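You operate a simulated robot arm through the tools that you are given. There is no shell and no other tool. Be economical: measure what you need, move in short steps, check, and stop when the job is done.

You are at the controls of a simulated robot arm. One attempt, no reset.

TASK
Slip the silver watch onto its stand and shut the gold one in the jewellery chest.
Fine: it goes in the tray under the lid.
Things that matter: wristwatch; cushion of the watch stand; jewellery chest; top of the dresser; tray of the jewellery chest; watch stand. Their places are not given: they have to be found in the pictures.

Only the result counts: the job must be done as asked and must still hold three seconds after the hand-in. Knocking over, shifting, dropping, spilling or breaking anything else fails it. A push-on lid holds only when it is set on centred and level and pressed home; a screw cap is set on level and turned clockwise until tight.

THE ROBOT
A 6-joint arm with a two-finger parallel gripper, fixed in place. Base frame: the origin is at the foot of the arm, x ahead of it, y to its left, z up; the work surface is at about z = 0. Units: m, degrees, N and s.
With the tool pointing down near the work surface it reaches from about 0.14 to 0.58 m from the base axis. Its first joint turns from -66.0 to 66.0 degrees. Payload 2.1 kg.
The tool frame sits at the grasp point between the pads (the TCP): z along the fingers, y along the line on which they close. The tips reach 0.03 m beyond it. The gripper opens to 0.094 m. The fingers are 0.028 m wide and 0.01 m thick; the gripper's body (0.05 by 0.096 m) begins 0.055 m behind the TCP.
Orientation is that of the tool frame in the base frame, as a unit quaternion [w, x, y, z]. With the fingers straight down and closing along the base's y, the tool's x points along the base's -x, its y along +y and its z along -z.

THE INTERFACE
- The arm moves only by the tool nudge_tool. Its argument "deltas" is one flat list of numbers, 6 for each row, row after row: the shift along the base's x, y, z in m, then the turn, a rotation vector about the base's x, y, z in degrees. In form: [dx, dy, dz, rx, ry, rz, dx, dy, dz, rx, ry, rz, ...]. A call has 1 to 10 rows; each row is the pose to reach, as a shift and turn from the pose commanded when the call began. "fingers" is the gripper command, from -1 (shut) to 1 (fully open), values between in proportion, set as the call begins (left out, the last holds). Rows are played at 5 a second. More than 0.05 m and 8.6 degrees between two rows, or a gripper value outside its range, and nothing of the call is played. Where a pose cannot be reached the arm comes as near as it can. A force on the tool above 40 N (or 10 N above the force at the start of the call, whichever is more), or a blocked arm, ends the call early, and 0.2 s more pass. Each finger travels about 0.072 m/s and halts on what it meets, pressing with about 39 N; the grip force reading is that of the motor and also rises with nothing between the fingers. The clock runs only during rows and for 0.2 s after the last one: add rows that repeat a pose to give the fingers time. The reply holds the time, the measured pose of the TCP, the force on the tool along the base axes, the opening and the grip force, in the units named above and with some noise, and new pictures: "pictures" is both (left out), scene, wrist or none.
- Cameras (640 x 400 px; columns grow to the right, rows downward): "scene" is fixed at [0.0089, -0.3629, 0.5002]; the picture's right is [0.97, -0.26, 0.00], its down [-0.15, -0.57, -0.81] and it looks along [0.21, 0.78, -0.59] (base axes); focal length 214 px, centre (320, 200). "wrist" rides on the gripper at [0.076, 0.014, -0.102] in the tool frame; the picture's right is [-0.18, 0.98, 0.00], its down [-0.75, -0.14, -0.64] and it looks along [-0.63, -0.12, 0.77] (tool axes); focal length 243 px, centre (320, 200).
- pixel_to_xyz(camera, pixels): for up to 12 pixels [column, row] of the newest picture of that camera ("zoom" is the newest enlarged one), the place [x, y, z] in the base frame of the surface seen there, good to about 0.003 m, but the place of the scene camera against the robot may be out by one fixed shift of up to 0.025 m in any direction. No time passes.
- close_up(camera, box): a new picture of the part [left, top, right, bottom] of that camera's present view, enlarged. No time passes.
- hand_in(): hands the job in; it is judged then, once.

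Go step by step. Measure first, check grasps and placings, and put right what went wrong. The budget is 80 turns and 170 pictures, counting those below and the enlarged ones. Unless the task says otherwise, let go and move clear before handing in, and close with one line.

The tools are called after ">>>" as a command line: name --argument value ..., lists and objects as JSON in quotes. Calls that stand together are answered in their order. nudge_tool: Moves the arm, as the interface text tells. Its arguments: {"type":"object","properties":{"deltas":{"type":"array","items":{"type":"number"}},"fingers":{"type":"number"},"pictures":{"type":"string","enum":["both","scene","wrist","none"]}},"required":["deltas"]} The other tools are called the same way: pixel_to_xyz (camera, pixels) gives the place of the surface under pixels of a picture; close_up (camera, box) takes an enlarged picture of a part of a camera's view; hand_in () hands the job in.

At the start:

```text
time_s: 0.0
eef_pos: [0.277, 0.0598, 0.3515]
tcp_rot: [0.0, -0.002, 1.0, 0.0]
wrist_force: [-0.5, -0.2, -0.7]
finger_gap: 0.0939
grasp_force: 0.1
```

scene: 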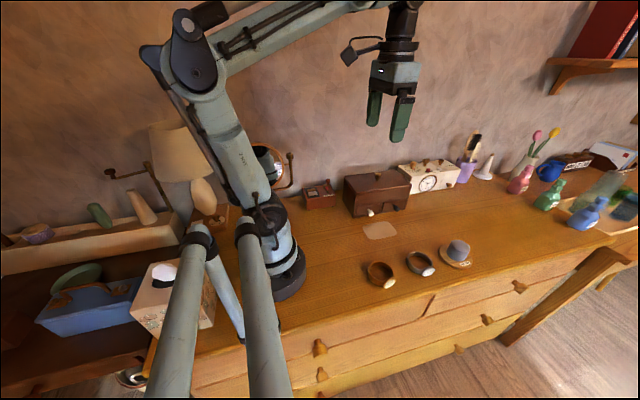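
wrist: 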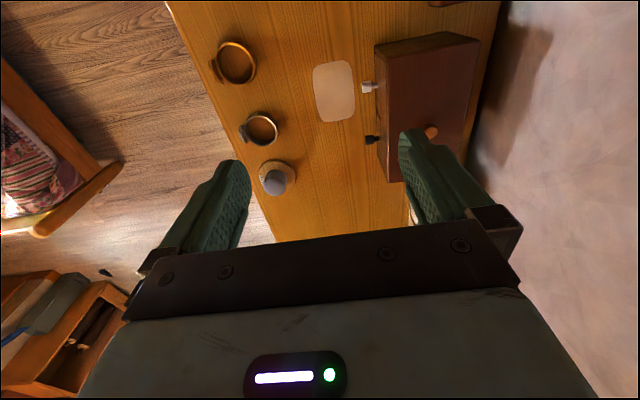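

The scene shows a gold watch near (380,274), a silver one near (421,263), a stand with a grey cushion at (457,252), and a brown chest at (376,190). I'll enlarge these and measure them.

>>> close_up --camera "scene" --box '[330, 150, 490, 300]'

>>> close_up --camera "wrist" --box '[190, 10, 500, 210]'

>>> pixel_to_xyz --camera "wrist" --pixels '[[237, 45], [237, 62], [216, 72], [261, 116], [262, 128], [244, 132], [275, 183], [262, 170], [368, 87], [372, 139], [431, 131], [425, 75]]'

>>> pixel_to_xyz --camera "scene" --pixels '[[380, 268], [389, 284], [421, 258], [427, 272], [458, 248], [456, 263], [370, 212], [402, 205], [376, 180], [347, 185], [380, 232], [410, 180]]'

```text
2.67 times, centred on (410, 225) of scene
```

zoom: 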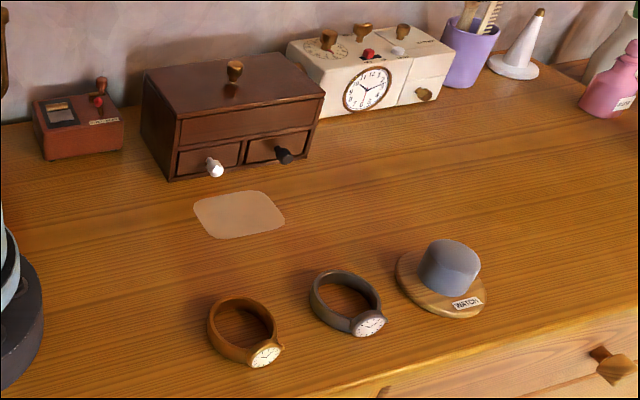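

```text
2.00 times, centred on (345, 110) of wrist
```

zoom: 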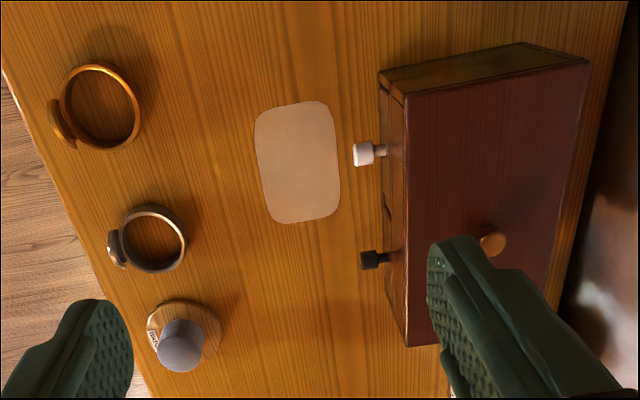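

```text
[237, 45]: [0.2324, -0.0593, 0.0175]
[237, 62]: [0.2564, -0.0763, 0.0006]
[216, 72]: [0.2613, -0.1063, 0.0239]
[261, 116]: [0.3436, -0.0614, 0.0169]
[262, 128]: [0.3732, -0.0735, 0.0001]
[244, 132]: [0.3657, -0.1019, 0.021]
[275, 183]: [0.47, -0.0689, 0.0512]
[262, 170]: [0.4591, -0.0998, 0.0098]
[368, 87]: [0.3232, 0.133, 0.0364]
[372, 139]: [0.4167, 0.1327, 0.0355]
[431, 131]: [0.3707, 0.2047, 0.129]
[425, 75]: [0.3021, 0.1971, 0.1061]
```

```text
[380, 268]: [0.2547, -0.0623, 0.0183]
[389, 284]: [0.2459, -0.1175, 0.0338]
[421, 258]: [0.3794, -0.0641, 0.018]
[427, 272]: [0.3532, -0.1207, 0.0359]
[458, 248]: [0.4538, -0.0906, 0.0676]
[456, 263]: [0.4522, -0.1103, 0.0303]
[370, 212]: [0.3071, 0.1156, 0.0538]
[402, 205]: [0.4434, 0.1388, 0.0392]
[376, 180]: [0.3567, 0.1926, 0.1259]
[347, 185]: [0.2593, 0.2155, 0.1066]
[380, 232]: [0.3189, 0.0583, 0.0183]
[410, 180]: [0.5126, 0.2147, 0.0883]
```

The watch rings are at about (0.25,-0.075) and (0.36,-0.075), and the stand is at (0.465,-0.075). I'll move over for a better look at the chest lid and its knob.

>>> nudge_tool --deltas '[-0.01, 0.04, 0, 0, 0, 0, -0.02, 0.08, 0, 0, 0, 0, -0.03, 0.12, -0.02, 0, 0, 0, -0.03, 0.12, -0.02, 0, 0, 0]' --pictures "wrist"

```text
time_s: 1.0
eef_pos: [0.2463, 0.1776, 0.3324]
tcp_rot: [0.0, 0.001, 1.0, 0.0]
wrist_force: [-0.2, 0.8, -0.2]
finger_gap: 0.094
grasp_force: 0.1
```

wrist: 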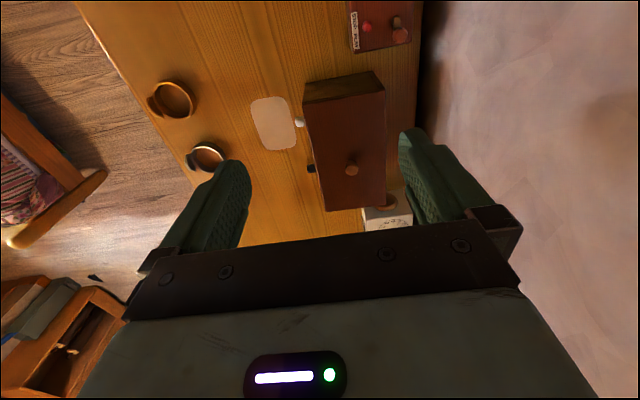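

The whole chest is now in view, with the knob at (352,168). I'll enlarge it and measure the corners.

>>> close_up --camera "wrist" --box '[240, 60, 430, 230]'

>>> pixel_to_xyz --camera "wrist" --pixels '[[308, 105], [382, 94], [328, 207], [383, 205], [352, 168], [352, 162], [345, 130], [365, 140], [378, 73], [305, 84], [300, 123], [312, 168]]'

```text
2.35 times, centred on (335, 145) of wrist
```

zoom: 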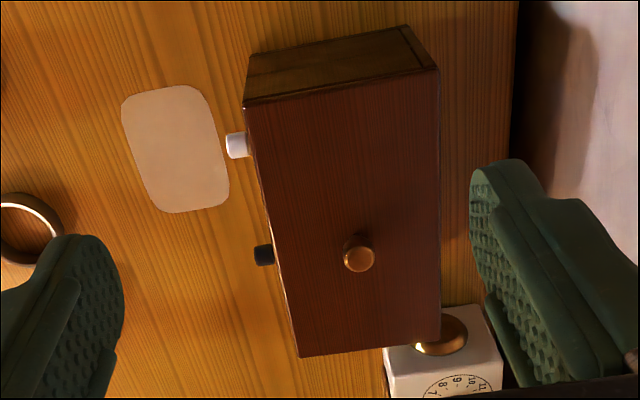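

```text
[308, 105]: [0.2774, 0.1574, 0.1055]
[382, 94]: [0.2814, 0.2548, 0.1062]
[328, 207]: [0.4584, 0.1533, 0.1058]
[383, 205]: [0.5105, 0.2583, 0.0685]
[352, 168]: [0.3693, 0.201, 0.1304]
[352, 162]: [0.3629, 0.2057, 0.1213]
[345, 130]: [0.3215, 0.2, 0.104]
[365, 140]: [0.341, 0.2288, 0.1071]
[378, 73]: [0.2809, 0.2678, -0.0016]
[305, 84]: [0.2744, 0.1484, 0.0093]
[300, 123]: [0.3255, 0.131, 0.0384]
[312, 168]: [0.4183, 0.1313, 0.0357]
```

The lid spans x 0.277–0.460 and y 0.153–0.255 with its top at z 0.105, and the knob is centred. Next I'll look at the chest from the scene side for a seam or hinge, and measure the watches.

>>> close_up --camera "scene" --box '[336, 160, 416, 220]'

>>> close_up --camera "scene" --box '[360, 230, 480, 296]'

>>> pixel_to_xyz --camera "wrist" --pixels '[[174, 81], [192, 96], [180, 116], [160, 95], [153, 104], [173, 98], [208, 147], [222, 155], [191, 161]]'

```text
6.67 times, centred on (376, 190) of scene
```

zoom: 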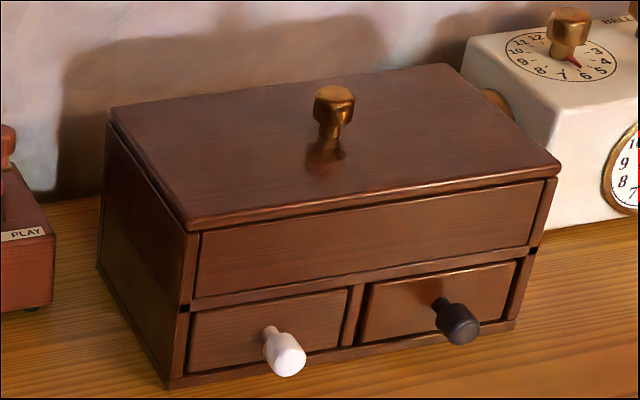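

```text
5.33 times, centred on (420, 263) of scene
```

zoom: 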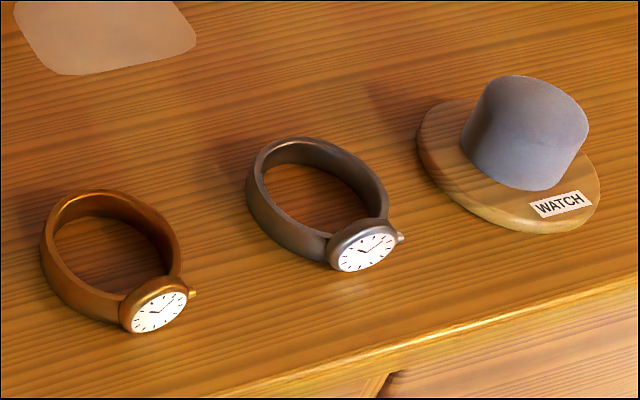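

```text
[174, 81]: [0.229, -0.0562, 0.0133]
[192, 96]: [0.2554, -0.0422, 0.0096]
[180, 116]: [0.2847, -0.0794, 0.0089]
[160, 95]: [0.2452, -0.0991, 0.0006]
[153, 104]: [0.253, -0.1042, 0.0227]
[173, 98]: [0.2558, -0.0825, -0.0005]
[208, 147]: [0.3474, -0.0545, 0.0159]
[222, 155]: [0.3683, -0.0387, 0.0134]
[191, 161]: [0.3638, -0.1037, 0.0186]
```

The lid is an overhanging slab with a centred knob. I'll do the silver watch first, gripping its ring across the outside along x, so I'll move above it while yawing about 90°.

>>> nudge_tool --deltas '[0.011, -0.025, -0.01, 0, 0, 8.5, 0.022, -0.05, -0.02, 0, 0, 17, 0.033, -0.075, -0.03, 0, 0, 25.5, 0.044, -0.1, -0.04, 0, 0, 34, 0.055, -0.125, -0.05, 0, 0, 42.5, 0.066, -0.15, -0.06, 0, 0, 51, 0.077, -0.175, -0.07, 0, 0, 59.5, 0.088, -0.2, -0.08, 0, 0, 68, 0.1, -0.23, -0.09, 0, 0, 76.5, 0.115, -0.25, -0.1, 0, 0, 85]' --pictures "none"

>>> nudge_tool --deltas '[0, 0, -0.02, 0, 0, 5, 0, 0, -0.04, 0, 0, 5, 0, 0, -0.04, 0, 0, 5]'

```text
time_s: 3.2
eef_pos: [0.361, -0.0699, 0.2295]
tcp_rot: [-0.001, -0.677, 0.736, 0.001]
wrist_force: [-0.3, 0.0, -0.1]
finger_gap: 0.0939
grasp_force: 0.1
```

```text
time_s: 4.0
eef_pos: [0.3628, -0.0693, 0.1894]
tcp_rot: [0.0, 0.707, -0.707, 0.0]
wrist_force: [0.7, -1.2, -0.1]
finger_gap: 0.0943
grasp_force: 0.0
```

scene: 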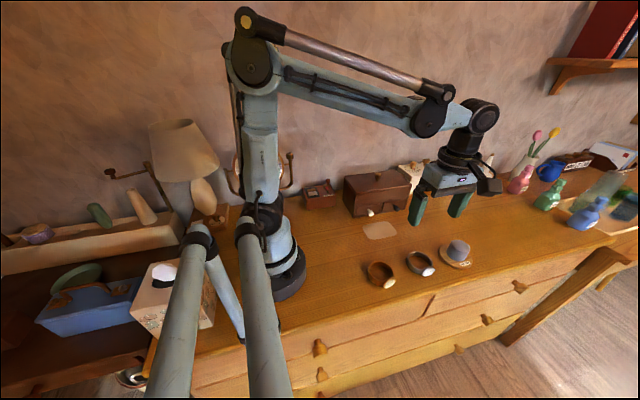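
wrist: 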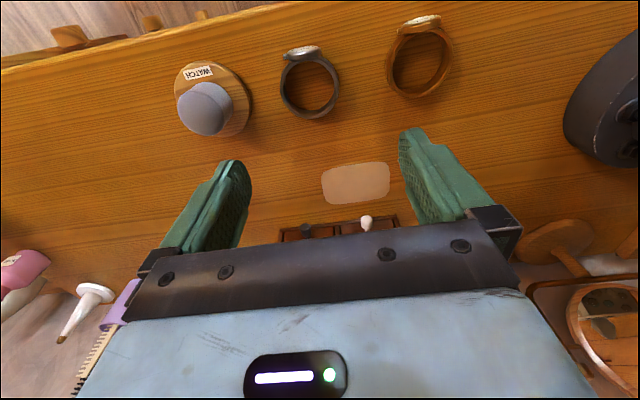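

The view is clear: silver ring at (310,83), gold at (420,58), stand at (213,100). I'll measure their edges.

>>> close_up --camera "wrist" --box '[160, 10, 480, 150]'

>>> pixel_to_xyz --camera "wrist" --pixels '[[282, 88], [337, 82], [316, 113], [301, 50], [312, 85], [389, 66], [449, 58], [425, 95], [419, 22], [204, 108], [174, 82], [251, 100]]'

>>> pixel_to_xyz --camera "wrist" --pixels '[[180, 107], [228, 108], [205, 84], [205, 132], [215, 136], [212, 64], [286, 88], [334, 83], [316, 110], [239, 118]]'

```text
2.00 times, centred on (320, 80) of wrist
```

zoom: 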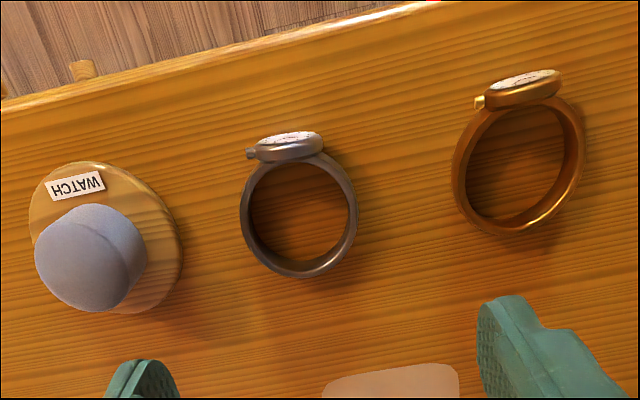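

```text
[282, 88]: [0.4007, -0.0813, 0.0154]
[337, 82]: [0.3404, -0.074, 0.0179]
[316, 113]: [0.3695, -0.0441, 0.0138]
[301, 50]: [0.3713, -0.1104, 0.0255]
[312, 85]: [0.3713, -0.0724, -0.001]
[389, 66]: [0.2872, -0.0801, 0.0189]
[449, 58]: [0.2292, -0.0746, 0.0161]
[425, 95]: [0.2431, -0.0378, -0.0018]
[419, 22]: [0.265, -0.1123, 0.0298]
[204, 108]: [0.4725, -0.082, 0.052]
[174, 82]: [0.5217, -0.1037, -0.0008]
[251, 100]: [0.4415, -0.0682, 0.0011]
```

```text
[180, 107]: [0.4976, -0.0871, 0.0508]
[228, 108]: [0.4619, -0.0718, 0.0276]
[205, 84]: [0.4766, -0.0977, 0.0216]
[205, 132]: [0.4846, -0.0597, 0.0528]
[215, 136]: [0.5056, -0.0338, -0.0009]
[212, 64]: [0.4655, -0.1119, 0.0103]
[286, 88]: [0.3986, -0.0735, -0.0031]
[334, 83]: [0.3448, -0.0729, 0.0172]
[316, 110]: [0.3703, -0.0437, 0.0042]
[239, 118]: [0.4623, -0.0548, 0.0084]
```

Silver ring: centre about (0.371,-0.073), outer diameter about 0.060. Before taking it, I'll get a cleaner look at the cushion from closer up.

>>> nudge_tool --deltas '[0.04, -0.025, 0, 0, 0, 0, 0.08, -0.05, 0, 0, 0, 0, 0.105, -0.08, 0, 0, 0, 0, 0.105, -0.1, 0, 0, 0, 0, 0.105, -0.1, 0, 0, 0, 0]' --pictures "wrist"

>>> close_up --camera "wrist" --box '[220, 80, 420, 220]'

```text
time_s: 5.2
eef_pos: [0.4658, -0.171, 0.1891]
tcp_rot: [0.0, 0.708, -0.706, 0.0]
wrist_force: [0.2, -0.2, 0.0]
finger_gap: 0.0941
grasp_force: 0.1
```

wrist: 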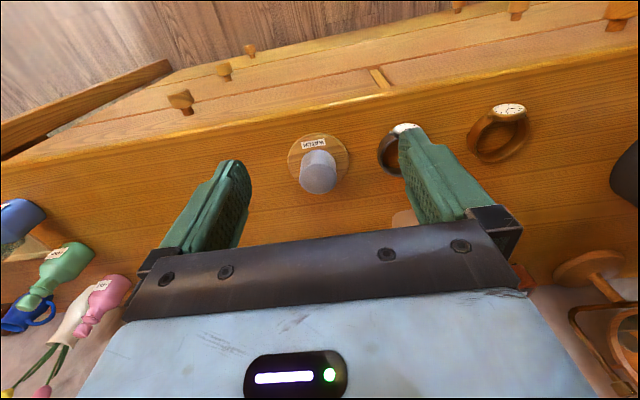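

```text
2.86 times, centred on (320, 150) of wrist
```

zoom: 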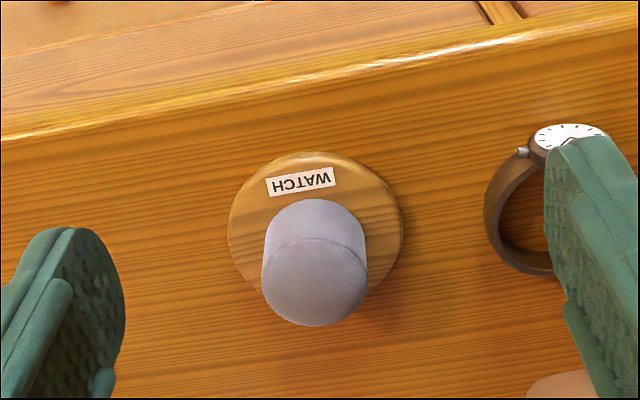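

The cushion top disc is clear in the enlarged view: left (263,285), right (367,278), near edge (315,238), far edge (315,325).

>>> pixel_to_xyz --camera "zoom" --pixels '[[266, 282], [364, 280], [315, 242], [315, 322], [315, 282], [315, 205], [315, 156], [231, 230], [400, 225], [268, 230], [362, 230], [315, 192]]'

```text
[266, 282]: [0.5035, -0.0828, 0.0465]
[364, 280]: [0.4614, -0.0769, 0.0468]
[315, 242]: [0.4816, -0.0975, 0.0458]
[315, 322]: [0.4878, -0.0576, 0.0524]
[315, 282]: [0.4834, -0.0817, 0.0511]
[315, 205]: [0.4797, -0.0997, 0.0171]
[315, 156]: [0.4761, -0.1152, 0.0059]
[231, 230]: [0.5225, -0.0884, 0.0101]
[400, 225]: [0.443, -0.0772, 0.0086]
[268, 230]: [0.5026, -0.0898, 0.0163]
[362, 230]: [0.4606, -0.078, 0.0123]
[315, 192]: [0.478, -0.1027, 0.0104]
```

The cushion is at (0.4825,-0.078), radius about 0.0215, top z about 0.05, with the base top at z 0.01. Now I'll take the same kind of view of the silver ring.

>>> nudge_tool --deltas '[-0.04, 0, -0.01, 0, 0, 0, -0.08, 0, -0.02, 0, 0, 0, -0.096, 0.01, -0.03, 0, 0, 0, -0.096, 0.01, -0.03, 0, 0, 0]' --pictures "wrist"

>>> close_up --camera "wrist" --box '[240, 80, 400, 200]'

```text
time_s: 6.2
eef_pos: [0.3712, -0.1595, 0.1605]
tcp_rot: [0.0, 0.707, -0.707, -0.001]
wrist_force: [0.4, 0.1, 0.0]
finger_gap: 0.0938
grasp_force: 0.1
```

wrist: 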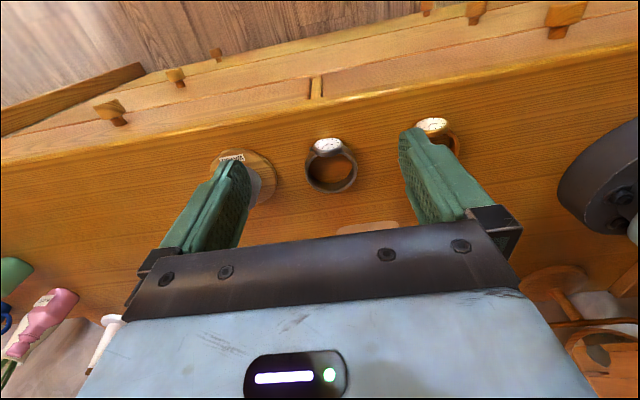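

```text
3.33 times, centred on (320, 140) of wrist
```

zoom: 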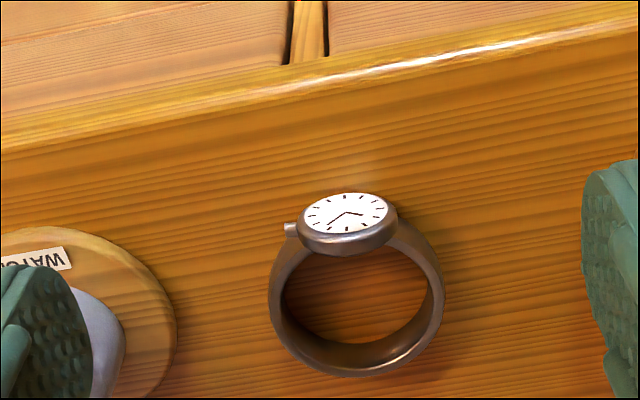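

>>> pixel_to_xyz --camera "zoom" --pixels '[[273, 305], [440, 295], [360, 374], [283, 303], [431, 294], [360, 368], [345, 245], [345, 213], [305, 255], [400, 235], [348, 250], [360, 345]]'

```text
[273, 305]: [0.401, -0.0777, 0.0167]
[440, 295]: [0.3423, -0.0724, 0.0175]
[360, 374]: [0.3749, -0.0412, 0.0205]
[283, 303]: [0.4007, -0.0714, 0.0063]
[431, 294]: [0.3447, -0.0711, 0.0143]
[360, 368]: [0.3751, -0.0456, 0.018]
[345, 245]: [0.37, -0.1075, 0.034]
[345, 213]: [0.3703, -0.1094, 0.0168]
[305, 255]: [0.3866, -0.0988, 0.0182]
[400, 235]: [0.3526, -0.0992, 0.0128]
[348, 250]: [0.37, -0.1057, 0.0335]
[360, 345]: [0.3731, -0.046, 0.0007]
```

The silver ring is centred at (0.3715,-0.072), with the band roughly z 0–0.018. I'll go over it and down with the tips just above the table.

>>> nudge_tool --deltas '[0, 0.045, 0, 0, 0, 0, 0, 0.0875, 0, 0, 0, 0, 0, 0.0875, -0.04, 0, 0, 0, 0, 0.0875, -0.08, 0, 0, 0, 0, 0.0875, -0.11, 0, 0, 0, 0, 0.0875, -0.125, 0, 0, 0, 0, 0.0875, -0.125, 0, 0, 0]'

```text
time_s: 7.8
eef_pos: [0.3708, -0.0717, 0.0362]
tcp_rot: [0.0, -0.707, 0.707, -0.001]
wrist_force: [0.8, -0.1, -0.3]
finger_gap: 0.0941
grasp_force: 0.1
```

scene: 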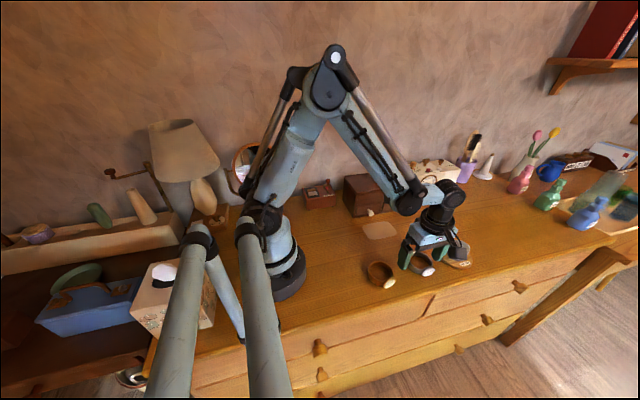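
wrist: 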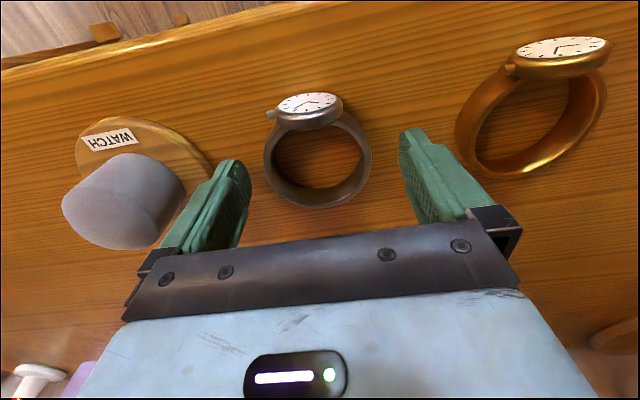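

The fingers straddle the ring evenly: ring at (318,155), tips at (235,165) and (410,140). I'll close gently.

>>> nudge_tool --deltas '[0, 0, -0.002, 0, 0, 0, 0, 0, -0.002, 0, 0, 0, 0, 0, -0.002, 0, 0, 0, 0, 0, -0.002, 0, 0, 0]' --fingers 0.1 --pictures "wrist"

```text
time_s: 8.8
eef_pos: [0.3708, -0.0715, 0.0348]
tcp_rot: [0.0, -0.707, 0.707, 0.0]
wrist_force: [0.3, -0.4, 3.0]
finger_gap: 0.0601
grasp_force: 39.0
```

wrist: 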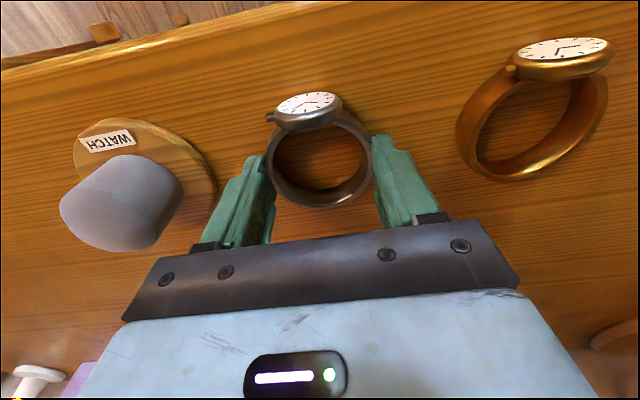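

Gripped at 0.060. I'll lift to clear the cushion and check the hold.

>>> nudge_tool --deltas '[0, 0, 0.03, 0, 0, 0, 0, 0, 0.06, 0, 0, 0, 0, 0, 0.08, 0, 0, 0, 0, 0, 0.08, 0, 0, 0]' --pictures "wrist"

>>> close_up --camera "wrist" --box '[220, 70, 420, 220]'

>>> pixel_to_xyz --camera "zoom" --pixels '[[320, 430], [320, 420]]'

```text
time_s: 9.8
eef_pos: [0.3701, -0.0716, 0.1167]
tcp_rot: [-0.001, -0.706, 0.708, 0.001]
wrist_force: [-0.3, 0.7, -1.0]
finger_gap: 0.0597
grasp_force: 39.7
```

wrist: 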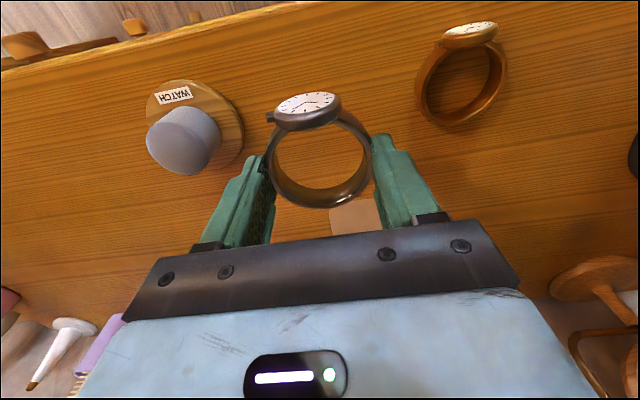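

```text
2.67 times, centred on (320, 145) of wrist
```

zoom: 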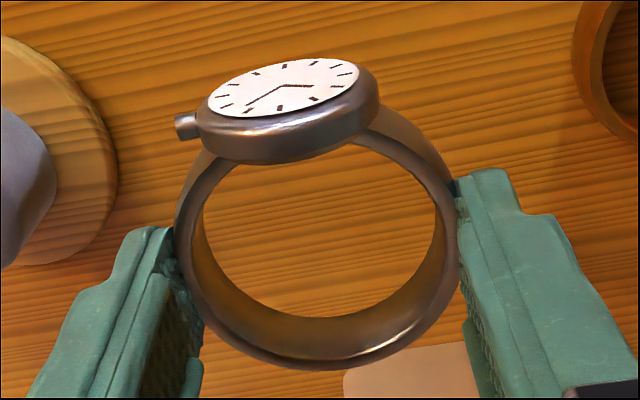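

```text
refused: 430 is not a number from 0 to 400
```

>>> pixel_to_xyz --camera "zoom" --pixels '[[320, 365], [320, 352], [320, 325], [180, 220], [455, 235], [190, 235], [440, 230], [300, 150], [310, 165], [220, 170], [410, 150], [200, 320]]'

>>> pixel_to_xyz --camera "wrist" --pixels '[[182, 148], [150, 143], [218, 138], [182, 172], [184, 125], [243, 140], [148, 115], [195, 82]]'

```text
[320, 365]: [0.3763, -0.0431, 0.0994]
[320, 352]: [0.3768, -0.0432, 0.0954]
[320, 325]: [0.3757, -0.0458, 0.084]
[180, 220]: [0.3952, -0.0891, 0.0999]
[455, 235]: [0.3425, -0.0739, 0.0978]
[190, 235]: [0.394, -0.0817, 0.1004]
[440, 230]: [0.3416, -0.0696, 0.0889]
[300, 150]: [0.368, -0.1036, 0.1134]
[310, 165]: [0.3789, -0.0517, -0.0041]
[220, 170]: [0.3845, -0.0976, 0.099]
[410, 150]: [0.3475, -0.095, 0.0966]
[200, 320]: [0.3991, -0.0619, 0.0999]
```

```text
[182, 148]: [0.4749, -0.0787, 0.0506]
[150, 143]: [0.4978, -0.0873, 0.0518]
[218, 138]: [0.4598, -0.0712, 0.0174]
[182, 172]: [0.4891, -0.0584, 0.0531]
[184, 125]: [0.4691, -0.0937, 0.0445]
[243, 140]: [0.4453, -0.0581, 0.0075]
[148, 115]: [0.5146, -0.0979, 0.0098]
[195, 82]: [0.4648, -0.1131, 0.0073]
```

The ring is held level, centred 1 mm to the -y side of the TCP, with its bottom at z about 0.082. I'll carry it over the cushion at (0.483,-0.078).

>>> nudge_tool --deltas '[0.03, -0.002, 0, 0, 0, 0, 0.06, -0.003, 0, 0, 0, 0, 0.09, -0.005, 0, 0, 0, 0, 0.112, -0.005, 0, 0, 0, 0, 0.112, -0.005, 0, 0, 0, 0, 0.112, -0.005, -0.015, 0, 0, 0, 0.112, -0.005, -0.015, 0, 0, 0]'

>>> close_up --camera "wrist" --box '[220, 70, 420, 220]'

>>> close_up --camera "scene" --box '[400, 200, 520, 290]'

```text
time_s: 11.4
eef_pos: [0.4827, -0.0776, 0.0992]
tcp_rot: [-0.001, 0.707, -0.707, 0.0]
wrist_force: [0.1, 0.1, -1.0]
finger_gap: 0.06
grasp_force: 39.0
```

scene: 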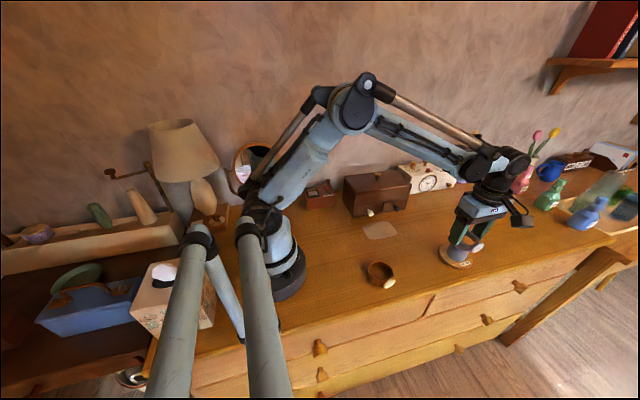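
wrist: 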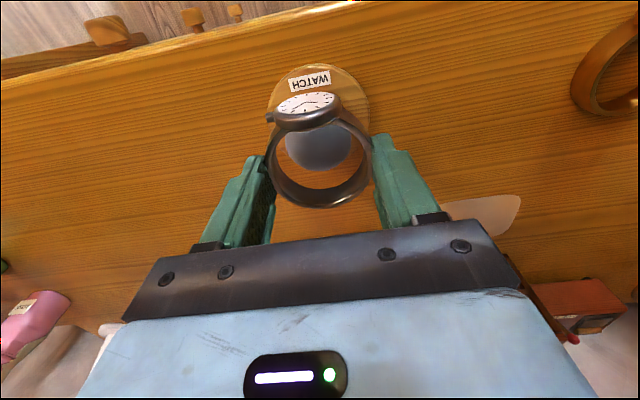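

```text
2.67 times, centred on (320, 145) of wrist
```

zoom: 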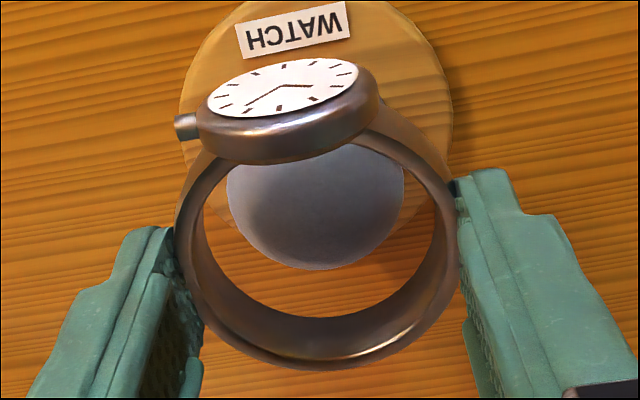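

```text
4.44 times, centred on (460, 245) of scene
```

zoom: 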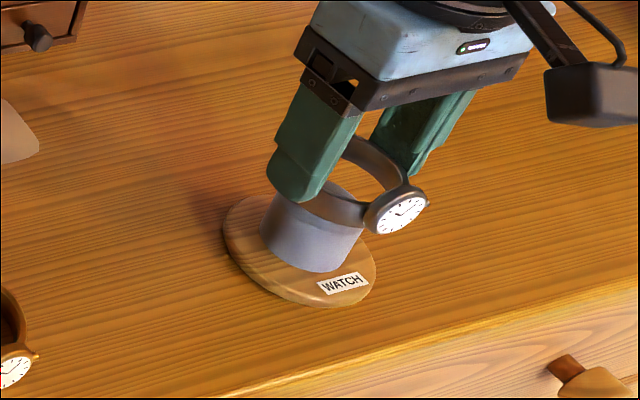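

The cushion lies laterally centred in the ring (cushion 228–405, ring inner 200–440). I'll check the y alignment using the far edges.

>>> close_up --camera "wrist" --box '[260, 100, 380, 210]'

>>> pixel_to_xyz --camera "wrist" --pixels '[[319, 167], [319, 169], [290, 150], [350, 146], [340, 202], [340, 206], [304, 163], [338, 162]]'

```text
3.64 times, centred on (320, 155) of wrist
```

zoom: 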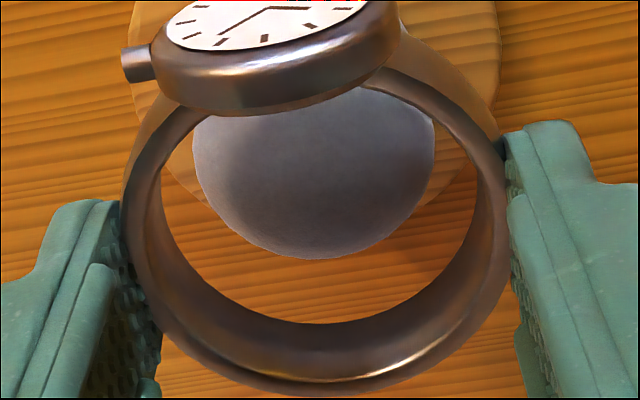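

```text
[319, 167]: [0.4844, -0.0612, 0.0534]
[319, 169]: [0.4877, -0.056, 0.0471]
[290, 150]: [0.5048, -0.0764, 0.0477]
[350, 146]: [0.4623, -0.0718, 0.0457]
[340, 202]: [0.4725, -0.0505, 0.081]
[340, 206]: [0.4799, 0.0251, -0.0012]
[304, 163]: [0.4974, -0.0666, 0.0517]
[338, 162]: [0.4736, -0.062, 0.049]
```

Cushion centre is about (0.4835,-0.0785) and ring centre about (0.4827,-0.079), so they match. I'll lower the ring over the cushion in steps.

>>> nudge_tool --deltas '[0.0007, 0, -0.008, 0, 0, 0, 0.0007, 0, -0.016, 0, 0, 0, 0.0007, 0, -0.024, 0, 0, 0, 0.0007, 0, -0.032, 0, 0, 0, 0.0007, 0, -0.04, 0, 0, 0, 0.0007, 0, -0.046, 0, 0, 0, 0.0007, 0, -0.051, 0, 0, 0, 0.0007, 0, -0.051, 0, 0, 0]'

>>> close_up --camera "scene" --box '[400, 200, 520, 290]'

```text
time_s: 13.2
eef_pos: [0.4853, -0.077, 0.0476]
tcp_rot: [0.0, 0.708, -0.706, 0.0]
wrist_force: [0.1, -0.8, -0.5]
finger_gap: 0.0598
grasp_force: 39.2
```

scene: 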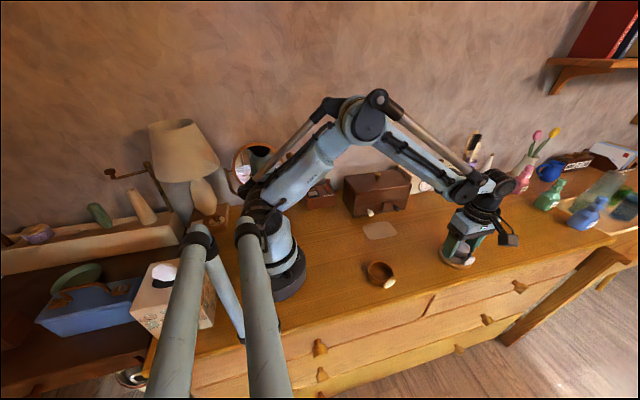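
wrist: 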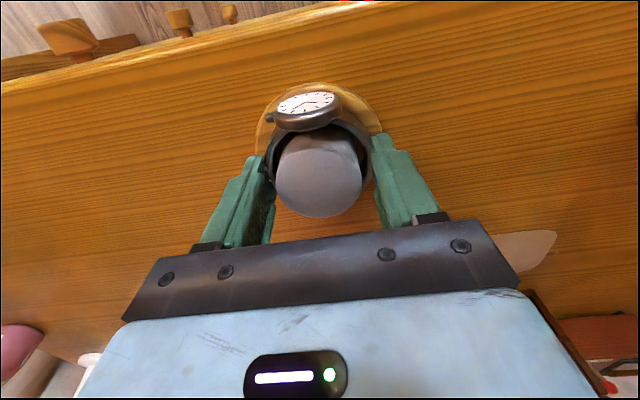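

```text
4.44 times, centred on (460, 245) of scene
```

zoom: 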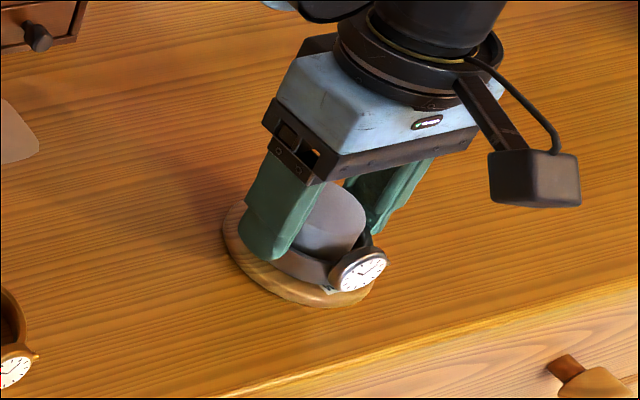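

The ring is around the cushion with no contact force. I'll go down a few millimetres more to seat it.

>>> nudge_tool --deltas '[0, 0, -0.0015, 0, 0, 0, 0, 0, -0.003, 0, 0, 0, 0, 0, -0.003, 0, 0, 0]' --pictures "none"

```text
time_s: 14.0
eef_pos: [0.4831, -0.078, 0.0446]
tcp_rot: [0.0, 0.707, -0.707, 0.0]
wrist_force: [1.6, 2.9, 29.4]
finger_gap: 0.0599
grasp_force: 39.2
```

Seated: 29 N of contact at z 0.0446. I'll ease up slightly, open, and retreat upward.

>>> nudge_tool --deltas '[0, 0, 0.001, 0, 0, 0, 0, 0, 0.001, 0, 0, 0]' --pictures "none"

>>> nudge_tool --deltas '[0, 0, 0, 0, 0, 0, 0, 0, 0, 0, 0, 0, 0, 0, 0, 0, 0, 0, 0, 0, 0.03, 0, 0, 0, 0, 0, 0.07, 0, 0, 0, 0, 0, 0.11, 0, 0, 0, 0, 0, 0.11, 0, 0, 0]' --fingers 1

>>> close_up --camera "scene" --box '[400, 200, 520, 290]'

```text
time_s: 14.6
eef_pos: [0.483, -0.0777, 0.0457]
tcp_rot: [0.0, 0.708, -0.707, 0.0]
wrist_force: [2.0, 2.4, 8.1]
finger_gap: 0.0596
grasp_force: 38.9
```

```text
time_s: 16.2
eef_pos: [0.4851, -0.0762, 0.1549]
tcp_rot: [0.0, -0.707, 0.707, 0.0]
wrist_force: [0.6, 0.8, -0.3]
finger_gap: 0.0944
grasp_force: 0.1
```

scene: 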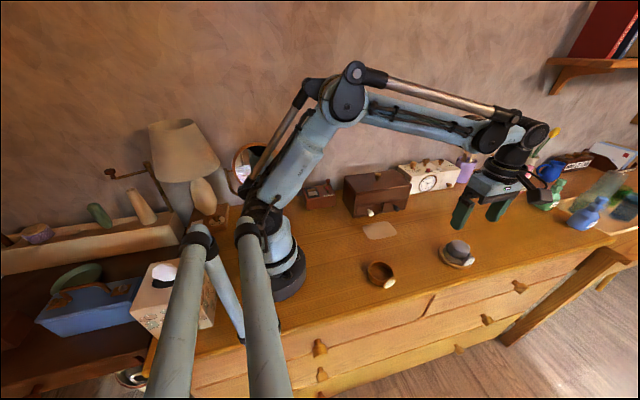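
wrist: 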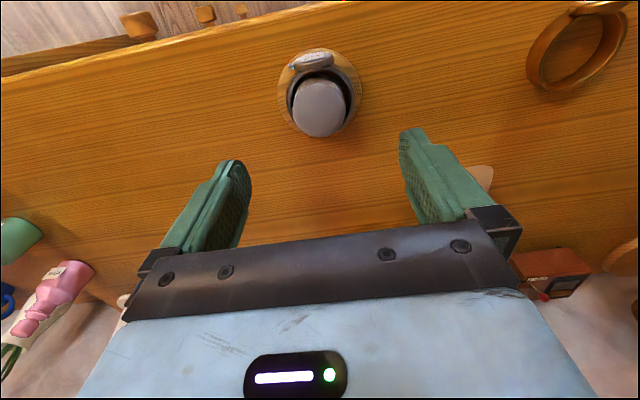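

```text
4.44 times, centred on (460, 245) of scene
```

zoom: 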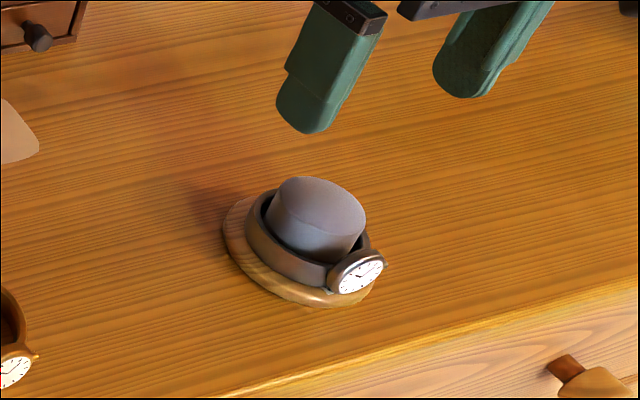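

The silver watch sits properly on its stand. Next is the chest lid: I'll rise and move to a viewpoint in front of the knob.

>>> nudge_tool --deltas '[-0.01, 0.02, 0.04, 0, 0, 0, -0.03, 0.05, 0.065, 0, 0, 0, -0.06, 0.08, 0.065, 0, 0, 0, -0.09, 0.11, 0.065, 0, 0, 0, -0.115, 0.14, 0.065, 0, 0, 0, -0.115, 0.18, 0.065, 0, 0, 0, -0.115, 0.2, 0.065, 0, 0, 0, -0.115, 0.2, 0.065, 0, 0, 0]'

>>> close_up --camera "wrist" --box '[200, 60, 440, 220]'

```text
time_s: 18.0
eef_pos: [0.3674, 0.1213, 0.2226]
tcp_rot: [0.0, 0.707, -0.707, 0.001]
wrist_force: [-0.6, 0.3, 0.0]
finger_gap: 0.0938
grasp_force: 0.1
```

scene: 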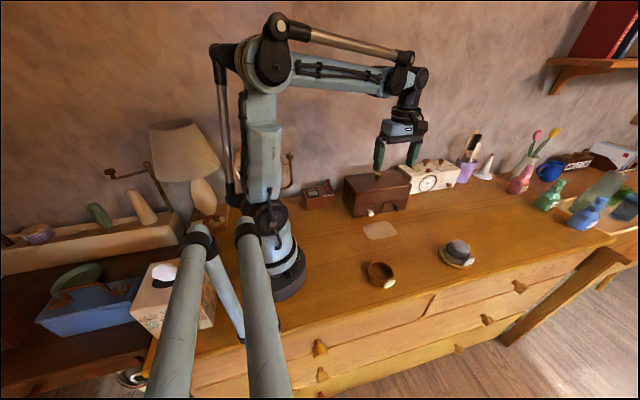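
wrist: 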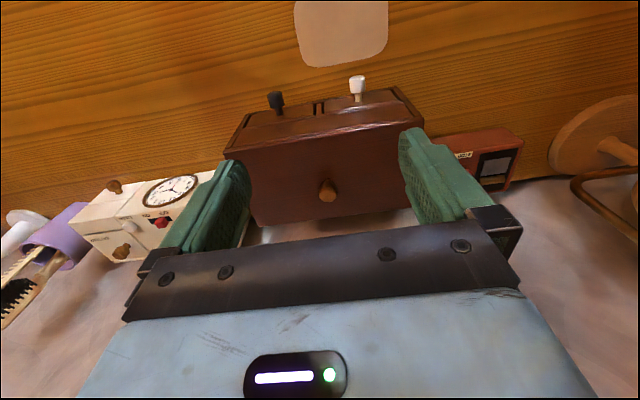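

```text
2.50 times, centred on (320, 140) of wrist
```

zoom: 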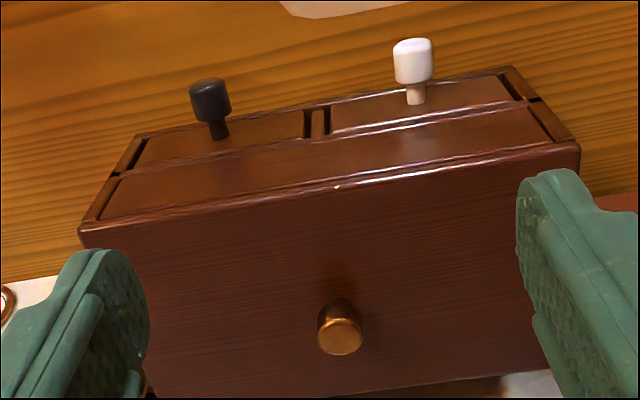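

The knob is at zoom (340,330). I'll measure it and the lid's front edge.

>>> pixel_to_xyz --camera "zoom" --pixels '[[340, 342], [320, 338], [360, 335], [340, 320], [340, 352], [340, 300], [95, 228], [570, 147], [330, 190], [200, 300], [500, 300], [340, 386]]'

```text
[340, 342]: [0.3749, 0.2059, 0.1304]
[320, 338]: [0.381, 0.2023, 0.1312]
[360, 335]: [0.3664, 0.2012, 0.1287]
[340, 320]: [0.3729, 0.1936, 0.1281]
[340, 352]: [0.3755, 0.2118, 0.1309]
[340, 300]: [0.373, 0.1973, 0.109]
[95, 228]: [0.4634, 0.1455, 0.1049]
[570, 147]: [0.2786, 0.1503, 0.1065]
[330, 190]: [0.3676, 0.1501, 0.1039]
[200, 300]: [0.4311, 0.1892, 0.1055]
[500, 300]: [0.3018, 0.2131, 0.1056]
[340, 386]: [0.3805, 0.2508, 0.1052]
```

The knob is centred near (0.3725,0.203), z 0.109–0.130. I'll narrow the fingers and come down around it.

>>> nudge_tool --deltas '[0.005, 0.04, 0, 0, 0, 0, 0.005, 0.082, 0, 0, 0, 0, 0.005, 0.082, -0.03, 0, 0, 0, 0.005, 0.082, -0.06, 0, 0, 0, 0.005, 0.082, -0.078, 0, 0, 0, 0.005, 0.082, -0.083, 0, 0, 0, 0.005, 0.082, -0.083, 0, 0, 0]' --fingers 0.0

>>> close_up --camera "wrist" --box '[200, 60, 440, 220]'

```text
time_s: 19.6
eef_pos: [0.3721, 0.2028, 0.1378]
tcp_rot: [0.0, 0.708, -0.706, -0.001]
wrist_force: [0.5, -1.3, 0.2]
finger_gap: 0.047
grasp_force: 0.1
```

scene: 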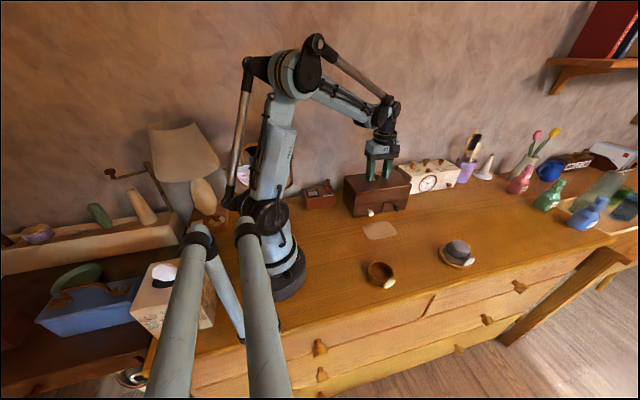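
wrist: 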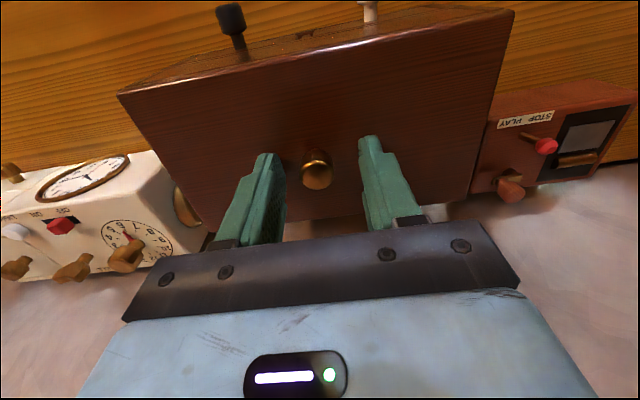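

```text
2.50 times, centred on (320, 140) of wrist
```

zoom: 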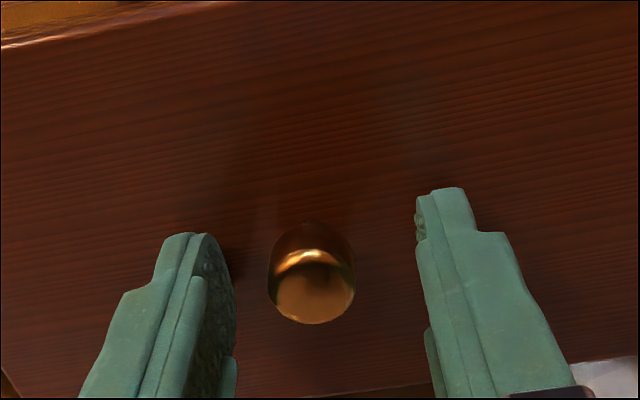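

The knob sits between the pads, about 2 mm towards +x. I'll shift and close on it.

>>> nudge_tool --deltas '[0.002, 0, 0.001, 0, 0, 0, 0.002, 0, 0.001, 0, 0, 0, 0.002, 0, 0.001, 0, 0, 0]' --fingers -1 --pictures "none"

>>> nudge_tool --deltas '[0, 0, 0.004, 0, 0, 0, 0, 0, 0.008, 0, 0, 0, 0, 0, 0.008, 0, 0, 0]'

>>> close_up --camera "scene" --box '[330, 140, 430, 220]'

```text
time_s: 20.4
eef_pos: [0.3751, 0.2046, 0.1385]
tcp_rot: [0.0, 0.707, -0.707, 0.0]
wrist_force: [0.7, 1.3, -0.6]
finger_gap: 0.0188
grasp_force: 38.6
```

```text
time_s: 21.2
eef_pos: [0.3751, 0.2044, 0.146]
tcp_rot: [0.001, 0.708, -0.706, 0.0]
wrist_force: [-0.3, 1.0, -0.9]
finger_gap: 0.0189
grasp_force: 38.8
```

scene: 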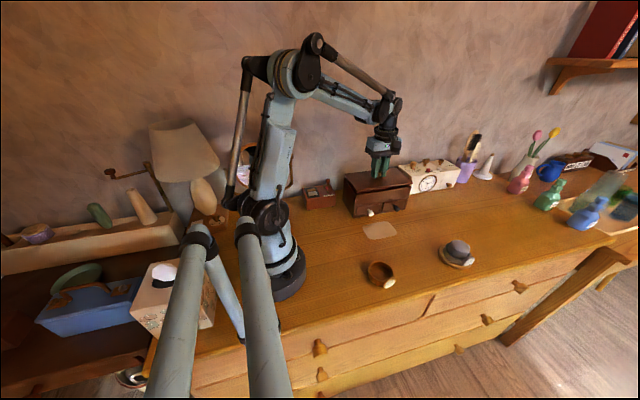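
wrist: 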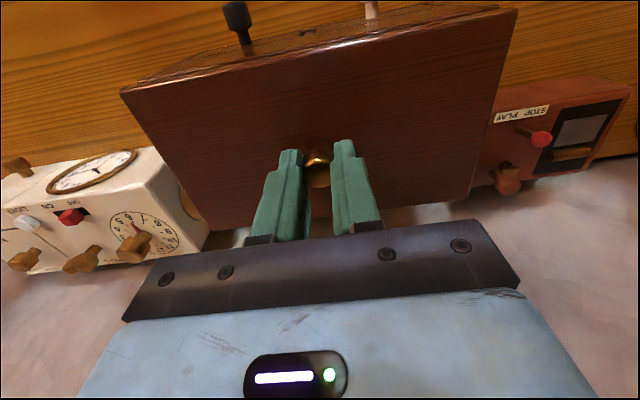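

```text
5.00 times, centred on (380, 180) of scene
```

zoom: 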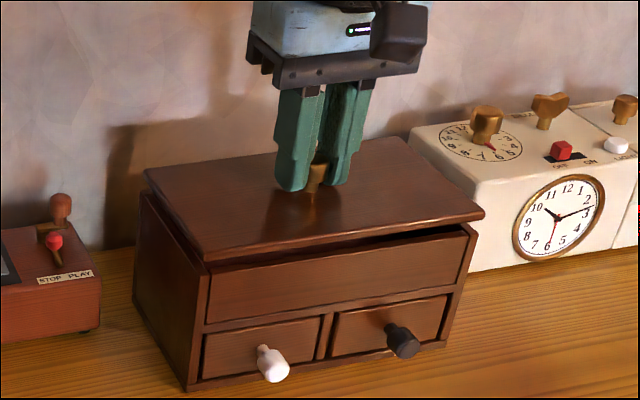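

The lid lifts freely with little force and the knob is held. I'll lift further and check that it's a lift-off lid.

>>> nudge_tool --deltas '[0, 0, 0.02, 0, 0, 0, 0, 0, 0.04, 0, 0, 0, 0, 0, 0.06, 0, 0, 0, 0, 0, 0.06, 0, 0, 0]'

>>> close_up --camera "scene" --box '[330, 120, 430, 220]'

```text
time_s: 22.2
eef_pos: [0.3754, 0.2061, 0.2066]
tcp_rot: [0.0, 0.707, -0.707, 0.0]
wrist_force: [-0.2, 0.7, -1.4]
finger_gap: 0.0187
grasp_force: 38.8
```

scene: 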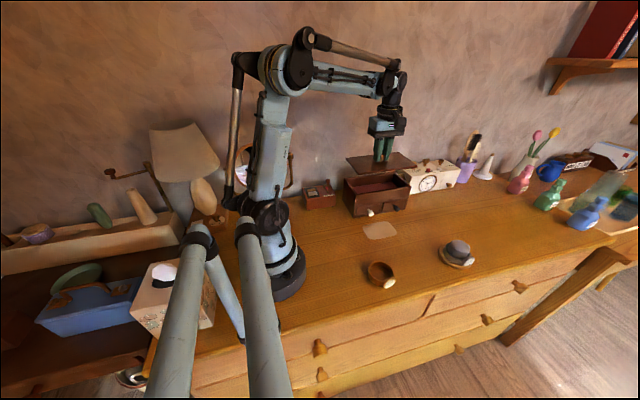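
wrist: 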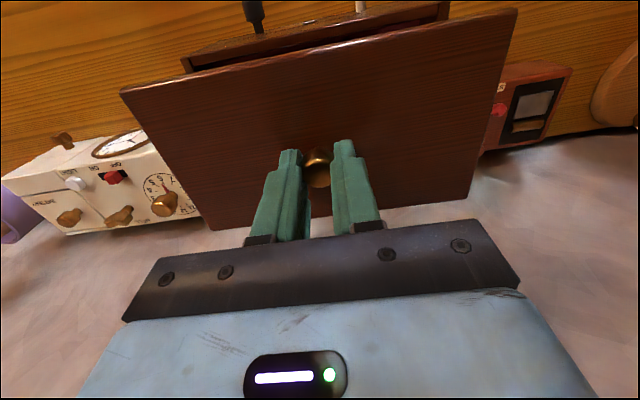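

```text
4.00 times, centred on (380, 170) of scene
```

zoom: 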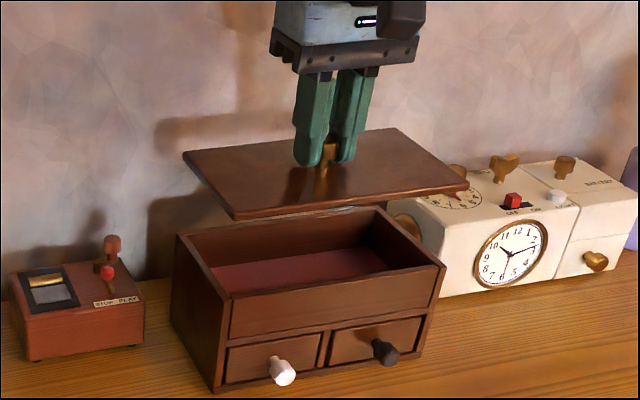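

It's a plain lift-off lid and the tray is empty with a red lining. I'll set the lid on clear dresser top around (0.455,0.045), beside the pale mat and clear of the stand.

>>> nudge_tool --deltas '[0.01, -0.035, 0, 0, 0, 0, 0.03, -0.07, 0, 0, 0, 0, 0.05, -0.105, 0, 0, 0, 0, 0.07, -0.14, 0, 0, 0, 0, 0.08, -0.16, 0, 0, 0, 0, 0.08, -0.16, -0.04, 0, 0, 0, 0.08, -0.16, -0.08, 0, 0, 0, 0.08, -0.16, -0.12, 0, 0, 0, 0.08, -0.16, -0.145, 0, 0, 0, 0.08, -0.16, -0.145, 0, 0, 0]'

>>> close_up --camera "scene" --box '[340, 150, 520, 290]'

```text
time_s: 24.4
eef_pos: [0.4555, 0.0447, 0.0611]
tcp_rot: [0.0, 0.708, -0.706, 0.001]
wrist_force: [1.3, 0.0, -1.1]
finger_gap: 0.0187
grasp_force: 39.1
```

scene: 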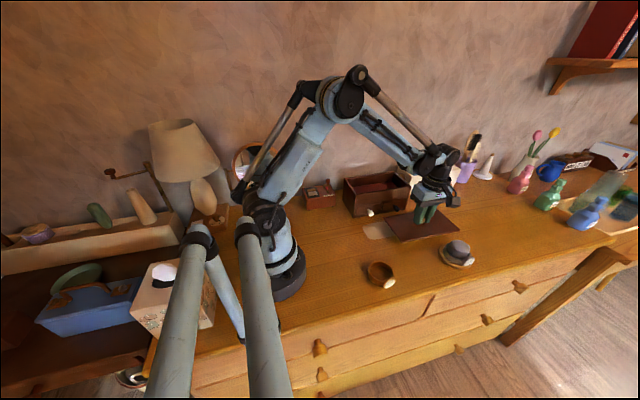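
wrist: 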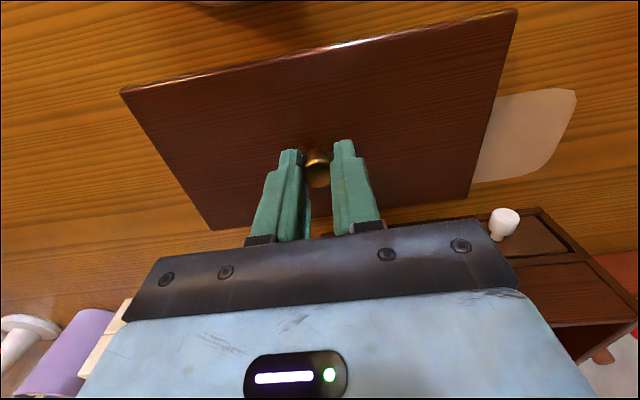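

```text
2.86 times, centred on (430, 220) of scene
```

zoom: 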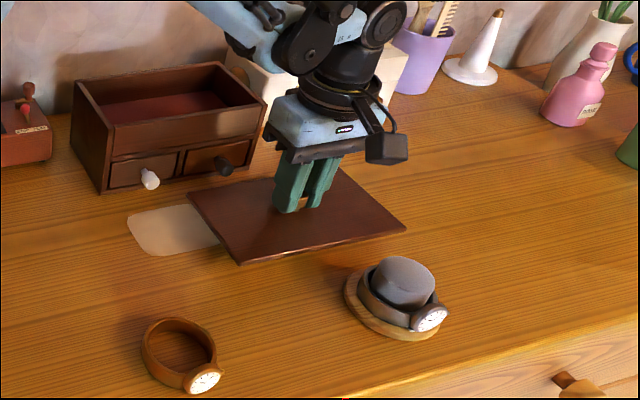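

There's clear space around the lid. I'll lower in small steps to contact.

>>> nudge_tool --deltas '[0, 0, -0.005, 0, 0, 0, 0, 0, -0.01, 0, 0, 0, 0, 0, -0.015, 0, 0, 0, 0, 0, -0.018, 0, 0, 0, 0, 0, -0.021, 0, 0, 0, 0, 0, -0.021, 0, 0, 0]' --pictures "none"

```text
time_s: 25.8
eef_pos: [0.4546, 0.0454, 0.0414]
tcp_rot: [0.0, 0.708, -0.707, 0.0]
wrist_force: [-0.3, 0.3, -1.0]
finger_gap: 0.0187
grasp_force: 39.0
```

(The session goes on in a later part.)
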